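You operate a simulated robot arm through the tools that you are given. There is no shell and no other tool. Be economical: measure what you need, move in short steps, check, and stop when the job is done.

Carry out the task below with a simulated robot arm. There is one attempt and no reset: what you move stays moved.

TASK
Put the teal cap that says "3" from the plan bench top and the black liner on the tray with a blue handle.
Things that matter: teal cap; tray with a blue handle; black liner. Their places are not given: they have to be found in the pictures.

It is judged by the outcome, as a careful person would: the job done as asked, and still so three seconds after it is handed in. It fails if anything else is knocked over, pushed out of place, dropped, spilled or broken.

THE ROBOT
A 7-joint arm with a two-finger parallel gripper, fixed in place. Base frame: the origin is at the foot of the arm, x ahead of it, y to its left, z up; the work surface is at about z = 0. Lengths are in cm, angles in degrees, forces in N, time in s.
With the tool pointing down near the work surface it reaches from about 24 to 62 cm from the base axis. Its first joint turns from -66.0 to 66.0 degrees. Payload 2.6 kg.
Tool frame: the origin (TCP) lies between the finger pads and is the grasp point; the fingertips stand 3 cm ahead of it; z points along the fingers, y is the line along which they close. The gripper opens to 9.4 cm. The fingers are 2.8 cm wide and 1 cm thick; the gripper's body (5 by 9.6 cm) begins 5.5 cm behind the TCP.
Orientation is that of the tool frame in the base frame, as [roll, pitch, yaw] about the fixed x, y, z axes, in that order (R = Rz(yaw) Ry(pitch) Rx(roll)). With the fingers straight down and closing along the base's y, the tool's x points along the base's -x, its y along +y and its z along -z.

THE INTERFACE
- The arm moves only by the tool drive_tool. Its argument "commands" is a list of rows, each an object of numbers (a shift or turn left out is 0, a gripper value left out holds the last): "x", "y", "z": the shift along the tool's x, y, z in cm; "wx", "wy", "wz": the turn, a rotation vector about the tool's x, y, z in degrees; "fingers": the finger opening in cm, from 0 to 9.4. In form: [{"x": .., "y": .., "z": .., "wx": .., "wy": .., "wz": .., "fingers": ..}, ...]. A call has 1 to 8 rows; each row shifts and turns the commanded pose from where the row before left it, along the tool's axes as they then stand. A row lasts 0.2 s, in which the tool goes at most 5 cm and 8.6 degrees; a call with a longer step from one row to the next is refused whole, and so is a gripper value outside its range. A pose out of reach is approached as far as the arm can. The call stops where the force on the tool passes 40 N (or 10 N more than at its start, if that is more) or the arm is blocked; 0.2 s more then pass. The fingers move at their own pace (about 7.2 cm/s each) and stop on an object; they squeeze with about 39 N. The grip force told is the motor's: it shows also when the fingers shut on nothing. Time passes only in rows, and 0.2 s behind the last, so rows that do not move let the fingers close. It gives the time, the measured TCP pose, the force on the tool (base axes), the opening and the grip force at its end, in the units of the frame above (readings bear some noise).
- Cameras (640 x 400 px; columns grow to the right, rows downward): "scene" is fixed at [3.04, 42.55, 56.98]; the picture's right is [-0.83, -0.56, 0.00], its down [-0.30, 0.45, -0.84] and it looks along [0.47, -0.70, -0.54] (base axes); focal length 304 px, centre (320, 200). "wrist" rides on the gripper at [-3.7, 0, -5.8] in the tool frame; the picture's right is [0.00, -1.00, 0.00], its down [0.97, 0.00, -0.24] and it looks along [0.24, 0.00, 0.97] (tool axes); focal length 218 px, centre (320, 200).
- snapshot(camera): a new picture of that camera. No time passes.
- pixel_to_xyz(camera, pixels): for up to 12 pixels [column, row] of the newest picture of that camera ("zoom" is the newest enlarged one), the place [x, y, z] in the base frame of the surface seen there, good to about 0.2 cm. No time passes.
- zoom(camera, box): a new picture of the part [left, top, right, bottom] of that camera's present view, enlarged. No time passes.
- finish_job(): hands the job in; it is judged then, once.

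Work in short steps. Measure before you move; look again where a grasp or a placing could have gone wrong, and mend it. You have 60 turns and 30 pictures in all, the two below and enlarged ones among them. Open the gripper and draw the arm clear of the work before you hand the job in, unless the task says otherwise; then end with one line.

The tools are called after "Call:" by a JSON object that holds its "name" and its "arguments". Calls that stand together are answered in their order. drive_tool: Moves the arm, as the interface text tells. Its arguments: {"type":"object","properties":{"commands":{"type":"array","items":{"type":"object","properties":{"x":{"type":"number"},"y":{"type":"number"},"z":{"type":"number"},"wx":{"type":"number"},"wy":{"type":"number"},"wz":{"type":"number"},"fingers":{"type":"number"}}}}},"required":["commands"]} The other tools are called the same way: snapshot (camera) takes a picture; pixel_to_xyz (camera, pixels) gives the place of the surface under pixels of a picture; zoom (camera, box) takes an enlarged picture of a part of a camera's view; finish_job () hands the job in.

At the start:

```text
time: 0.0
eef_pos: [35.52, -1.35, 31.09]
tcp_rot: [180.0, 0.1, 179.9]
wrist_force: [-0.6, 0.1, -0.1]
finger_gap: 9.4
finger_force: 0.2
```

scene: 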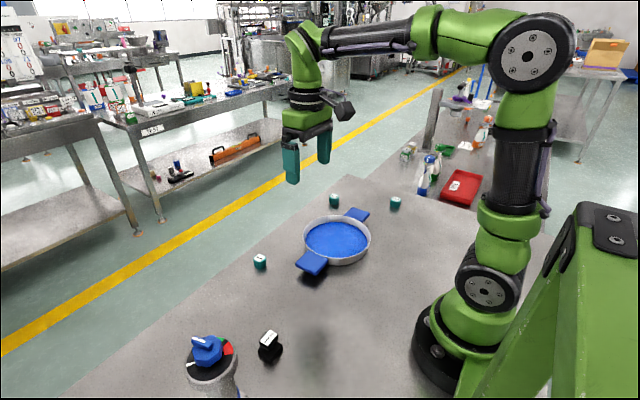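
wrist: 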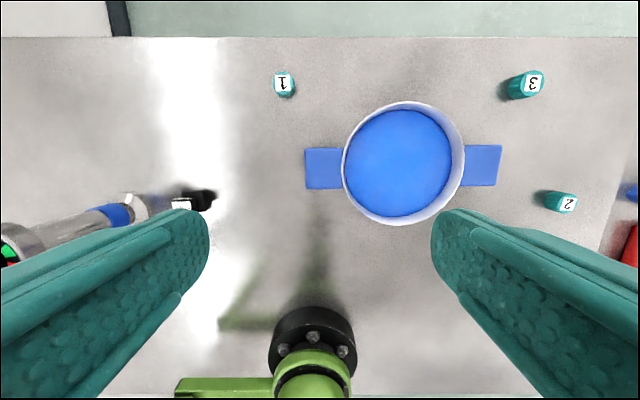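

The wrist view shows cap "3" at (528,84), a round tray with blue handles at (403,163), and a black item near (190,200). I'll zoom in to identify these.

Call:
{"name": "zoom", "arguments": {"camera": "scene", "box": [170, 300, 330, 400]}}

Call:
{"name": "zoom", "arguments": {"camera": "scene", "box": [230, 170, 422, 290]}}

Call:
{"name": "pixel_to_xyz", "arguments": {"camera": "scene", "pixels": [[334, 197], [395, 199], [260, 259], [335, 240], [312, 258], [356, 214], [268, 336], [270, 352], [305, 237], [369, 240], [322, 262], [334, 204]]}}

Call:
{"name": "pixel_to_xyz", "arguments": {"camera": "wrist", "pixels": [[533, 83], [515, 88], [403, 163], [348, 163], [460, 163], [322, 168], [484, 166], [181, 204], [203, 197], [284, 83], [567, 203], [403, 104]]}}

```text
4.00 times, centred on (250, 350) of scene
```

zoom: 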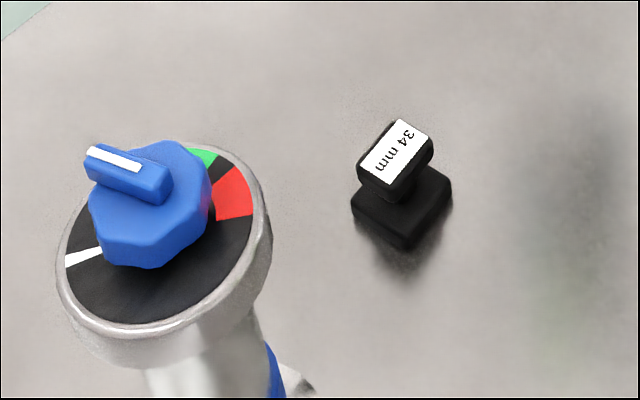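

```text
3.33 times, centred on (326, 230) of scene
```

zoom: 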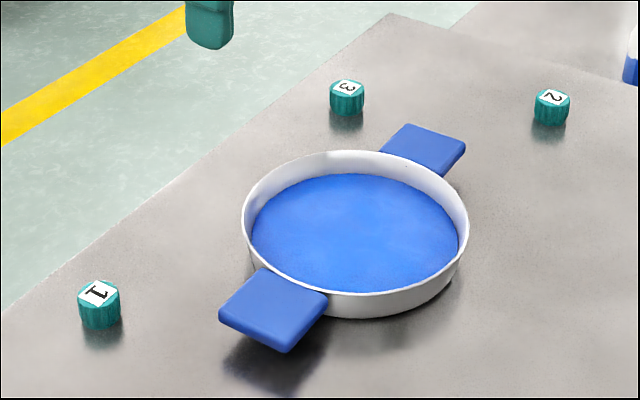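

```text
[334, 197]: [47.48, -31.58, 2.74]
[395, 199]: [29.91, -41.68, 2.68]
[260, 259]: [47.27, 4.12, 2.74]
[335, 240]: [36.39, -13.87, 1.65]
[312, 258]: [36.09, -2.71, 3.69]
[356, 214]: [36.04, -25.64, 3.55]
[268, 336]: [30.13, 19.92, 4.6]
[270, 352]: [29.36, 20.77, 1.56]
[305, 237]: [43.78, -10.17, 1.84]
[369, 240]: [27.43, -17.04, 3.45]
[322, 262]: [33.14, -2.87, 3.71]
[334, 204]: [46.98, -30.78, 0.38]
```

```text
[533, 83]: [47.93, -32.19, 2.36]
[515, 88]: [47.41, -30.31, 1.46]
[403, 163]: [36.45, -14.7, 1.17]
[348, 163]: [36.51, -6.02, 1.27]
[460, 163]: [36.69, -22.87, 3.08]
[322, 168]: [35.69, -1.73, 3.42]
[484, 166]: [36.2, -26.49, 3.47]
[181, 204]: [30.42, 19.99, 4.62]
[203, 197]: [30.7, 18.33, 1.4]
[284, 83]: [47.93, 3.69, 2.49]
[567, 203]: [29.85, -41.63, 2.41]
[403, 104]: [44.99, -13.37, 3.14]
```

The black liner is the block with the "34 mm" label at (30.1, 20). Cap 3 is at about (47.5, -31.6), and the tray centre is about (36.3, -14.2). I'll move above cap 3.

Call:
{"name": "drive_tool", "arguments": {"commands": [{"x": -1.49, "y": -3.79, "z": 2.2}, {"x": -1.49, "y": -3.79, "z": 2.2}, {"x": -1.49, "y": -3.79, "z": 2.2}, {"x": -1.49, "y": -3.79, "z": 2.2}, {"x": -1.49, "y": -3.79, "z": 2.2}, {"x": -1.49, "y": -3.79, "z": 2.2}, {"x": -1.49, "y": -3.79, "z": 2.2}, {"x": -1.49, "y": -3.79, "z": 2.2, "fingers": 7}]}}

Call:
{"name": "snapshot", "arguments": {"camera": "wrist"}}

```text
time: 1.8
eef_pos: [47.66, -31.77, 13.52]
tcp_rot: [180.0, 0.1, 179.9]
wrist_force: [0.4, 0.7, -0.3]
finger_gap: 7.01
finger_force: 0.0
```

```text
25 pictures are left
```

wrist: 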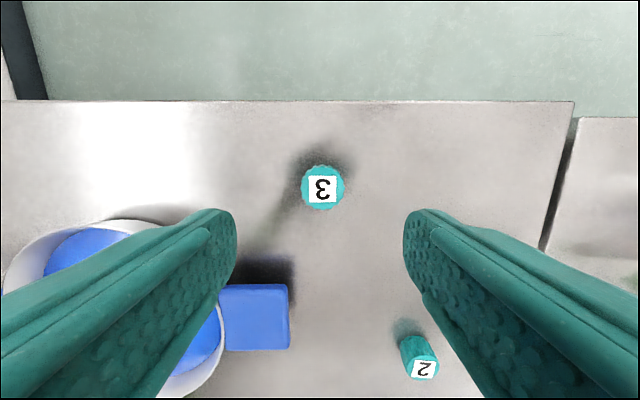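

Call:
{"name": "pixel_to_xyz", "arguments": {"camera": "wrist", "pixels": [[322, 188], [303, 188], [343, 188], [322, 167], [322, 207], [360, 250]]}}

```text
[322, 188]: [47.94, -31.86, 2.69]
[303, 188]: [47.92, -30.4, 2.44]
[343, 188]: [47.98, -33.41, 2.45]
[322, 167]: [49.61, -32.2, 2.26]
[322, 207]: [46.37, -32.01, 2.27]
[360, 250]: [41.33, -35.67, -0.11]
```

Cap 3 is centred at about (47.95, -31.9), 3 cm wide and 2.7 cm tall. I'll descend and grip.

Call:
{"name": "drive_tool", "arguments": {"commands": [{"x": -0.3, "y": -0.15, "z": 3.3}, {"z": 3.3}, {"z": 2.2}, {"z": 1.0}, {"fingers": 2}, {}, {}, {}]}}

```text
time: 3.6
eef_pos: [47.91, -31.77, 3.73]
tcp_rot: [-180.0, 0.1, -180.0]
wrist_force: [-0.4, -0.4, -0.1]
finger_gap: 3.15
finger_force: 39.3
```

The grip is on the cap at 3.15 cm. I'll lift and carry it to above the far half of the tray.

Call:
{"name": "drive_tool", "arguments": {"commands": [{"z": -4}, {"z": -4}, {"x": 1.7, "y": 3.52}, {"x": 1.7, "y": 3.52}, {"x": 1.7, "y": 3.52}, {"x": 1.7, "y": 3.52}, {"x": 1.7, "y": 3.52}, {}]}}

Call:
{"name": "snapshot", "arguments": {"camera": "wrist"}}

Call:
{"name": "snapshot", "arguments": {"camera": "scene"}}

```text
time: 5.4
eef_pos: [39.32, -14.1, 11.7]
tcp_rot: [179.9, 0.0, 179.9]
wrist_force: [-0.7, -0.2, 0.0]
finger_gap: 3.12
finger_force: 38.4
```

```text
24 pictures are left
```

wrist: 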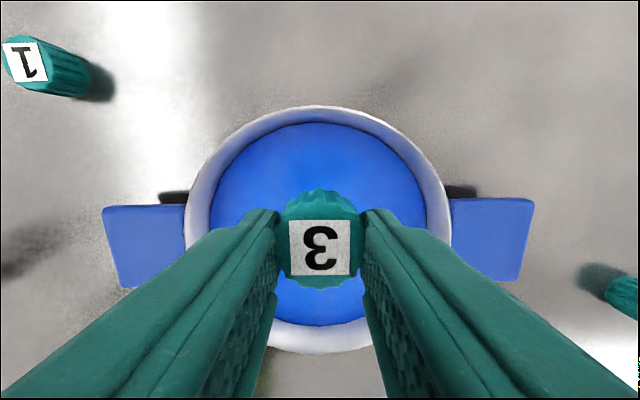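

```text
23 pictures are left
```

scene: 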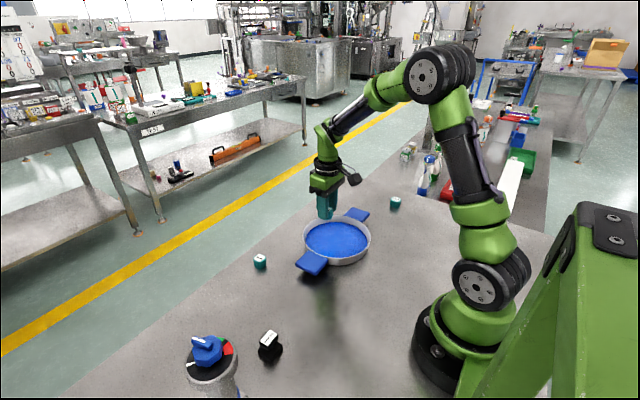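

Call:
{"name": "pixel_to_xyz", "arguments": {"camera": "wrist", "pixels": [[320, 107], [320, 350], [186, 218], [449, 218], [320, 130], [320, 160], [320, 310], [320, 250], [215, 210]]}}

```text
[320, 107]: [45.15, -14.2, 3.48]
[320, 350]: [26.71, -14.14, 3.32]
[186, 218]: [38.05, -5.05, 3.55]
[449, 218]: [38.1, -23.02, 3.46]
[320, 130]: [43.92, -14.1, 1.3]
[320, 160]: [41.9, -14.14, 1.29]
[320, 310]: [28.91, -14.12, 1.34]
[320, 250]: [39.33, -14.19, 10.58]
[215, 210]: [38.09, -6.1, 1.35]
```

The tray centre is (36.0, -14.1), its floor is at z 1.3 and its rim at 3.5. I'll shift 1 cm forward, lower the cap to the floor (TCP about 5.1), release and rise.

Call:
{"name": "drive_tool", "arguments": {"commands": [{"x": -1.0, "z": 2.5}, {"z": 2.5}, {"z": 1.0}, {"z": 0.5}, {}]}}

```text
time: 6.6
eef_pos: [40.22, -14.34, 5.19]
tcp_rot: [180.0, 0.0, -179.9]
wrist_force: [0.0, -0.4, -0.3]
finger_gap: 3.1
finger_force: 39.4
```

Call:
{"name": "drive_tool", "arguments": {"commands": [{"z": 0.15}, {"fingers": 5}, {}, {}, {"z": -3}, {"z": -4}, {"z": -4}, {}]}}

Call:
{"name": "zoom", "arguments": {"camera": "scene", "box": [230, 170, 422, 290]}}

```text
time: 8.4
eef_pos: [40.23, -14.32, 16.38]
tcp_rot: [180.0, 0.1, 180.0]
wrist_force: [0.2, -0.5, -0.2]
finger_gap: 5.01
finger_force: 0.1
```

```text
3.33 times, centred on (326, 230) of scene
```

zoom: 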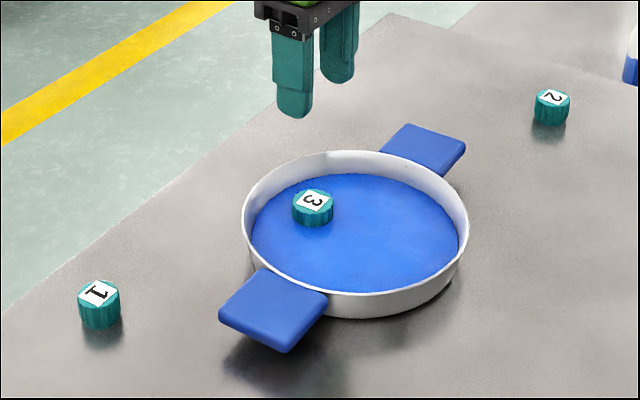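

Cap 3 stands in the tray. I'll measure the dial beside the liner before heading there.

Call:
{"name": "pixel_to_xyz", "arguments": {"camera": "scene", "pixels": [[207, 350], [197, 341], [236, 350], [212, 382], [188, 365], [235, 390]]}}

Call:
{"name": "drive_tool", "arguments": {"commands": [{"x": 1.2, "y": 4, "z": -1.1}, {"x": 1.2, "y": 4, "z": -1.1}, {"x": 1.2, "y": 4, "z": -1.1}, {"x": 1.2, "y": 4, "z": -1.1}, {"x": 1.2, "y": 4, "z": -1.1}, {"x": 1.2, "y": 4, "z": -1.1}]}}

Call:
{"name": "snapshot", "arguments": {"camera": "wrist"}}

```text
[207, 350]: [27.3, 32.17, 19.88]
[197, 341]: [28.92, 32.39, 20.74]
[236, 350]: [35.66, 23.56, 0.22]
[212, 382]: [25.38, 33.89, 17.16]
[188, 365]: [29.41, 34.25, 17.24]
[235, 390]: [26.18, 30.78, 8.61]
```

```text
time: 9.8
eef_pos: [32.9, 10.02, 22.76]
tcp_rot: [-180.0, 0.0, 179.9]
wrist_force: [-0.2, 0.0, -0.1]
finger_gap: 5.0
finger_force: 0.2
```

```text
21 pictures are left
```

wrist: 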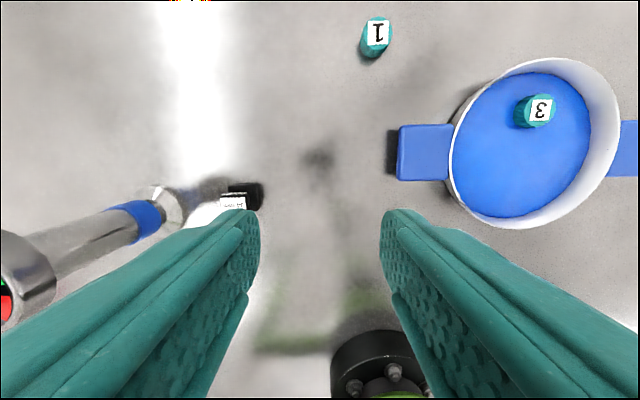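

The dial's post stands at y≈32, with its top at z≈21, about 8 cm beyond the liner. I'll approach over the liner, staying on this side.

Call:
{"name": "drive_tool", "arguments": {"commands": [{"x": 0.9, "y": 3.3, "z": 1}, {"x": 0.9, "y": 3.3, "z": 1}, {"x": 0.9, "y": 3.2, "z": 2}, {"z": 2}, {}]}}

Call:
{"name": "snapshot", "arguments": {"camera": "wrist"}}

```text
time: 11.0
eef_pos: [30.27, 19.51, 16.79]
tcp_rot: [180.0, 0.0, -179.9]
wrist_force: [0.7, 0.9, 0.2]
finger_gap: 5.0
finger_force: 0.1
```

```text
20 pictures are left
```

wrist: 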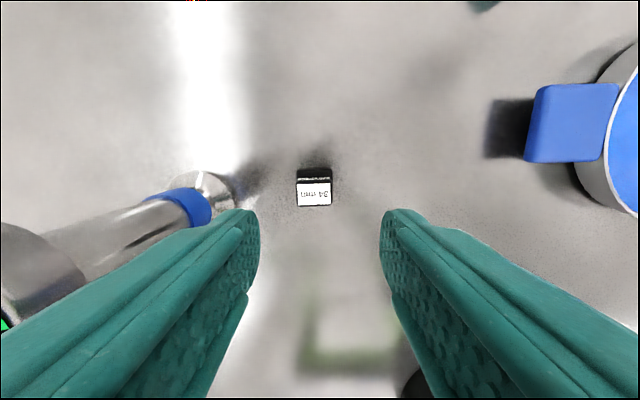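

Call:
{"name": "zoom", "arguments": {"camera": "wrist", "box": [170, 140, 370, 265]}}

Call:
{"name": "pixel_to_xyz", "arguments": {"camera": "wrist", "pixels": [[298, 195], [331, 195], [314, 184], [314, 205], [314, 172], [300, 172], [329, 172], [314, 195], [205, 180], [230, 190]]}}

```text
3.20 times, centred on (270, 202) of wrist
```

zoom: 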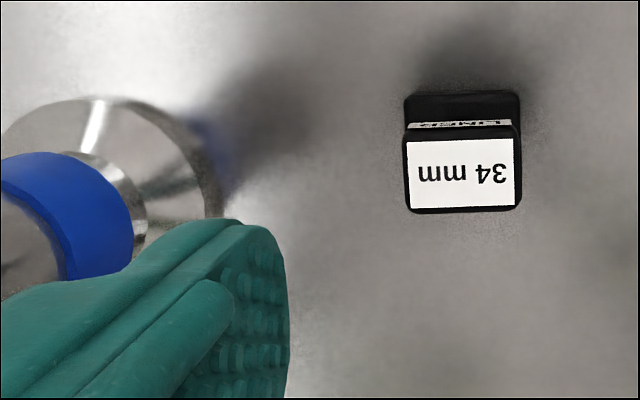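

```text
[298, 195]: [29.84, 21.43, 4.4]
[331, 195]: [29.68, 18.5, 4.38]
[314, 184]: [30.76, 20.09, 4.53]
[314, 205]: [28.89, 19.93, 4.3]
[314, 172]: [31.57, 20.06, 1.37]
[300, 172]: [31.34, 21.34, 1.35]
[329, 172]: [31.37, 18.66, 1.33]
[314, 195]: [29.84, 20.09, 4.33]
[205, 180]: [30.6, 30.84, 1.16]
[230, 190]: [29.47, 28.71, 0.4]
```

The liner is square to the axes: 3 cm wide along y, centred at about (29.85, 20.0), top at z 4.5. The current orientation suits it, so I'll descend in steps and grip.

Call:
{"name": "drive_tool", "arguments": {"commands": [{"x": 0.4, "y": 0.5, "z": 3.5}, {"z": 3.5}, {"z": 2}, {}]}}

Call:
{"name": "snapshot", "arguments": {"camera": "wrist"}}

Call:
{"name": "snapshot", "arguments": {"camera": "scene"}}

```text
time: 12.0
eef_pos: [30.02, 19.88, 7.77]
tcp_rot: [180.0, 0.0, -179.9]
wrist_force: [-0.8, -0.6, -0.6]
finger_gap: 4.98
finger_force: 0.1
```

```text
18 pictures are left
```

wrist: 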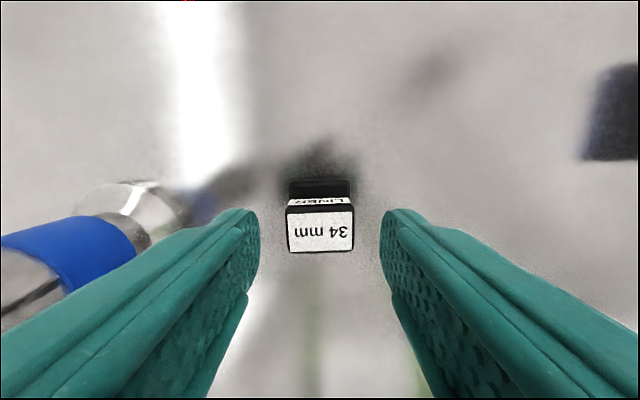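

```text
17 pictures are left
```

scene: 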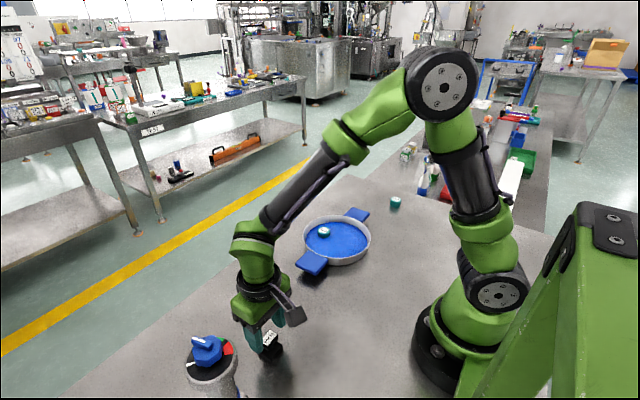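

The side label reads "LINER", and the fingers straddle it cleanly. I'll descend the last 4 cm and grip.

Call:
{"name": "drive_tool", "arguments": {"commands": [{"x": 0.1, "z": 2}, {"z": 1.2}, {"z": 0.8}, {}, {"fingers": 2}, {}, {}, {}]}}

```text
time: 13.8
eef_pos: [29.86, 20.24, 3.79]
tcp_rot: [179.9, 0.0, -180.0]
wrist_force: [0.1, -0.4, 0.2]
finger_gap: 3.49
finger_force: 39.0
```

The liner is gripped at 3.49 cm. I'll lift straight up, then carry it toward the tray.

Call:
{"name": "drive_tool", "arguments": {"commands": [{"z": -2}, {"z": -4}, {"z": -4}, {"x": -0.3, "y": -4}, {"x": -0.3, "y": -4.5}, {"x": -0.3, "y": -4.5}, {"x": -0.3, "y": -4.5}, {"x": -0.3, "y": -4.5}]}}

Call:
{"name": "drive_tool", "arguments": {"commands": [{"x": -0.3, "y": -4.5}, {"x": -0.3, "y": -4.5}, {"x": -0.3, "y": -3.3}, {}]}}

Call:
{"name": "snapshot", "arguments": {"camera": "wrist"}}

Call:
{"name": "snapshot", "arguments": {"camera": "scene"}}

```text
time: 15.6
eef_pos: [31.44, -2.11, 13.56]
tcp_rot: [-180.0, 0.0, -179.9]
wrist_force: [0.3, 0.0, -0.6]
finger_gap: 3.51
finger_force: 39.2
```

```text
time: 16.6
eef_pos: [32.22, -14.32, 13.68]
tcp_rot: [-179.9, 0.0, 180.0]
wrist_force: [0.5, 0.2, -0.2]
finger_gap: 3.51
finger_force: 39.2
```

```text
16 pictures are left
```

wrist: 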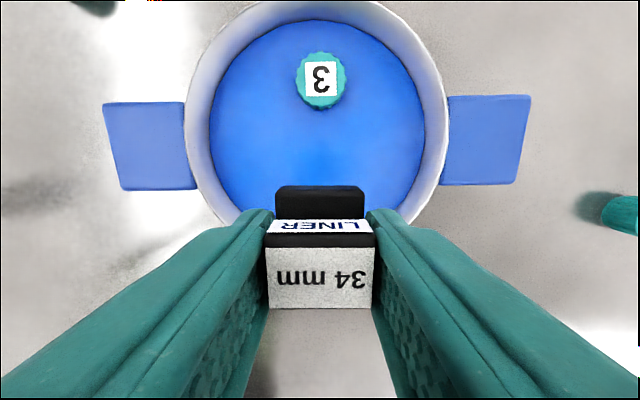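

```text
15 pictures are left
```

scene: 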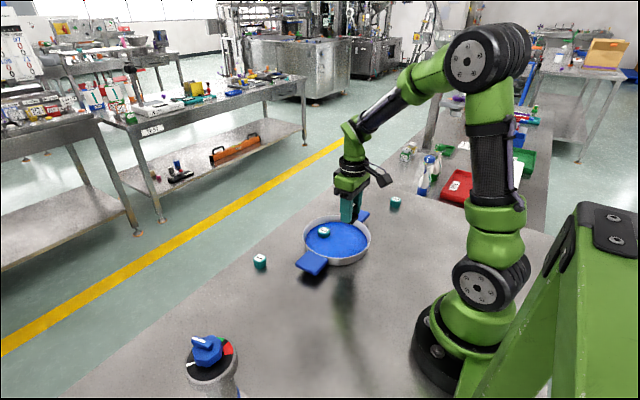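

The liner is held upright and the cap sits well clear of it. I'll shift 1.2 cm forward and lower to TCP≈5.15 so the liner's base meets the tray floor.

Call:
{"name": "drive_tool", "arguments": {"commands": [{"x": -1.2, "z": 3}, {"z": 3}, {"z": 1.5}, {"z": 0.7}, {"z": 0.2}, {}]}}

```text
time: 18.0
eef_pos: [33.52, -14.27, 5.39]
tcp_rot: [-180.0, 0.0, -179.9]
wrist_force: [0.9, 0.8, 0.0]
finger_gap: 3.51
finger_force: 39.4
```

Call:
{"name": "drive_tool", "arguments": {"commands": [{"z": 0.2}, {}, {"fingers": 5.2}, {}, {}, {"z": -2}, {"z": -4}, {"z": -4}]}}

Call:
{"name": "drive_tool", "arguments": {"commands": [{"z": -4}, {"z": -4}, {}, {}]}}

Call:
{"name": "zoom", "arguments": {"camera": "scene", "box": [230, 170, 422, 290]}}

Call:
{"name": "snapshot", "arguments": {"camera": "wrist"}}

```text
time: 19.8
eef_pos: [33.46, -14.26, 15.2]
tcp_rot: [-180.0, 0.0, -180.0]
wrist_force: [-0.1, -0.6, 0.3]
finger_gap: 5.2
finger_force: 0.1
```

```text
time: 20.8
eef_pos: [33.59, -14.25, 23.24]
tcp_rot: [-180.0, 0.1, 180.0]
wrist_force: [0.3, 0.4, 0.7]
finger_gap: 5.22
finger_force: 0.0
```

```text
3.33 times, centred on (326, 230) of scene
```

zoom: 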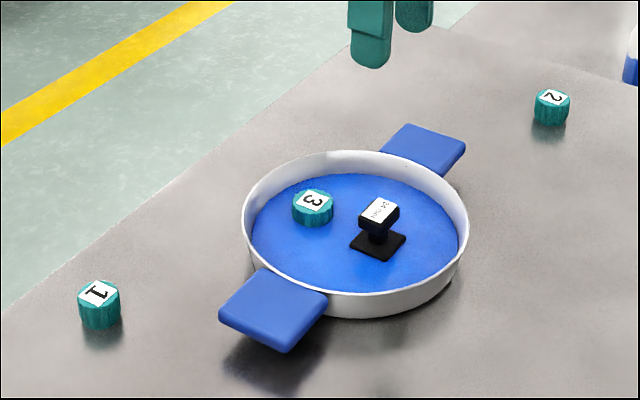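

```text
13 pictures are left
```

wrist: 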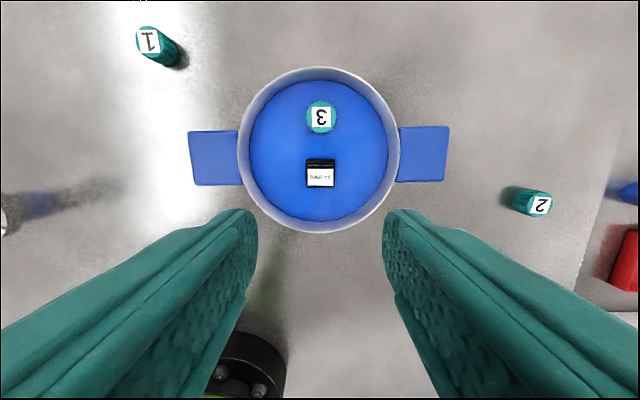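

Cap 3 and the liner both stand upright in the tray, nothing else has moved, and the open gripper is well clear. I'm handing the job in.

Call:
{"name": "finish_job", "arguments": {}}

```text
The job is handed in.
```

The teal cap "3" and the black liner are both standing on the blue-handled tray, and nothing else was disturbed.
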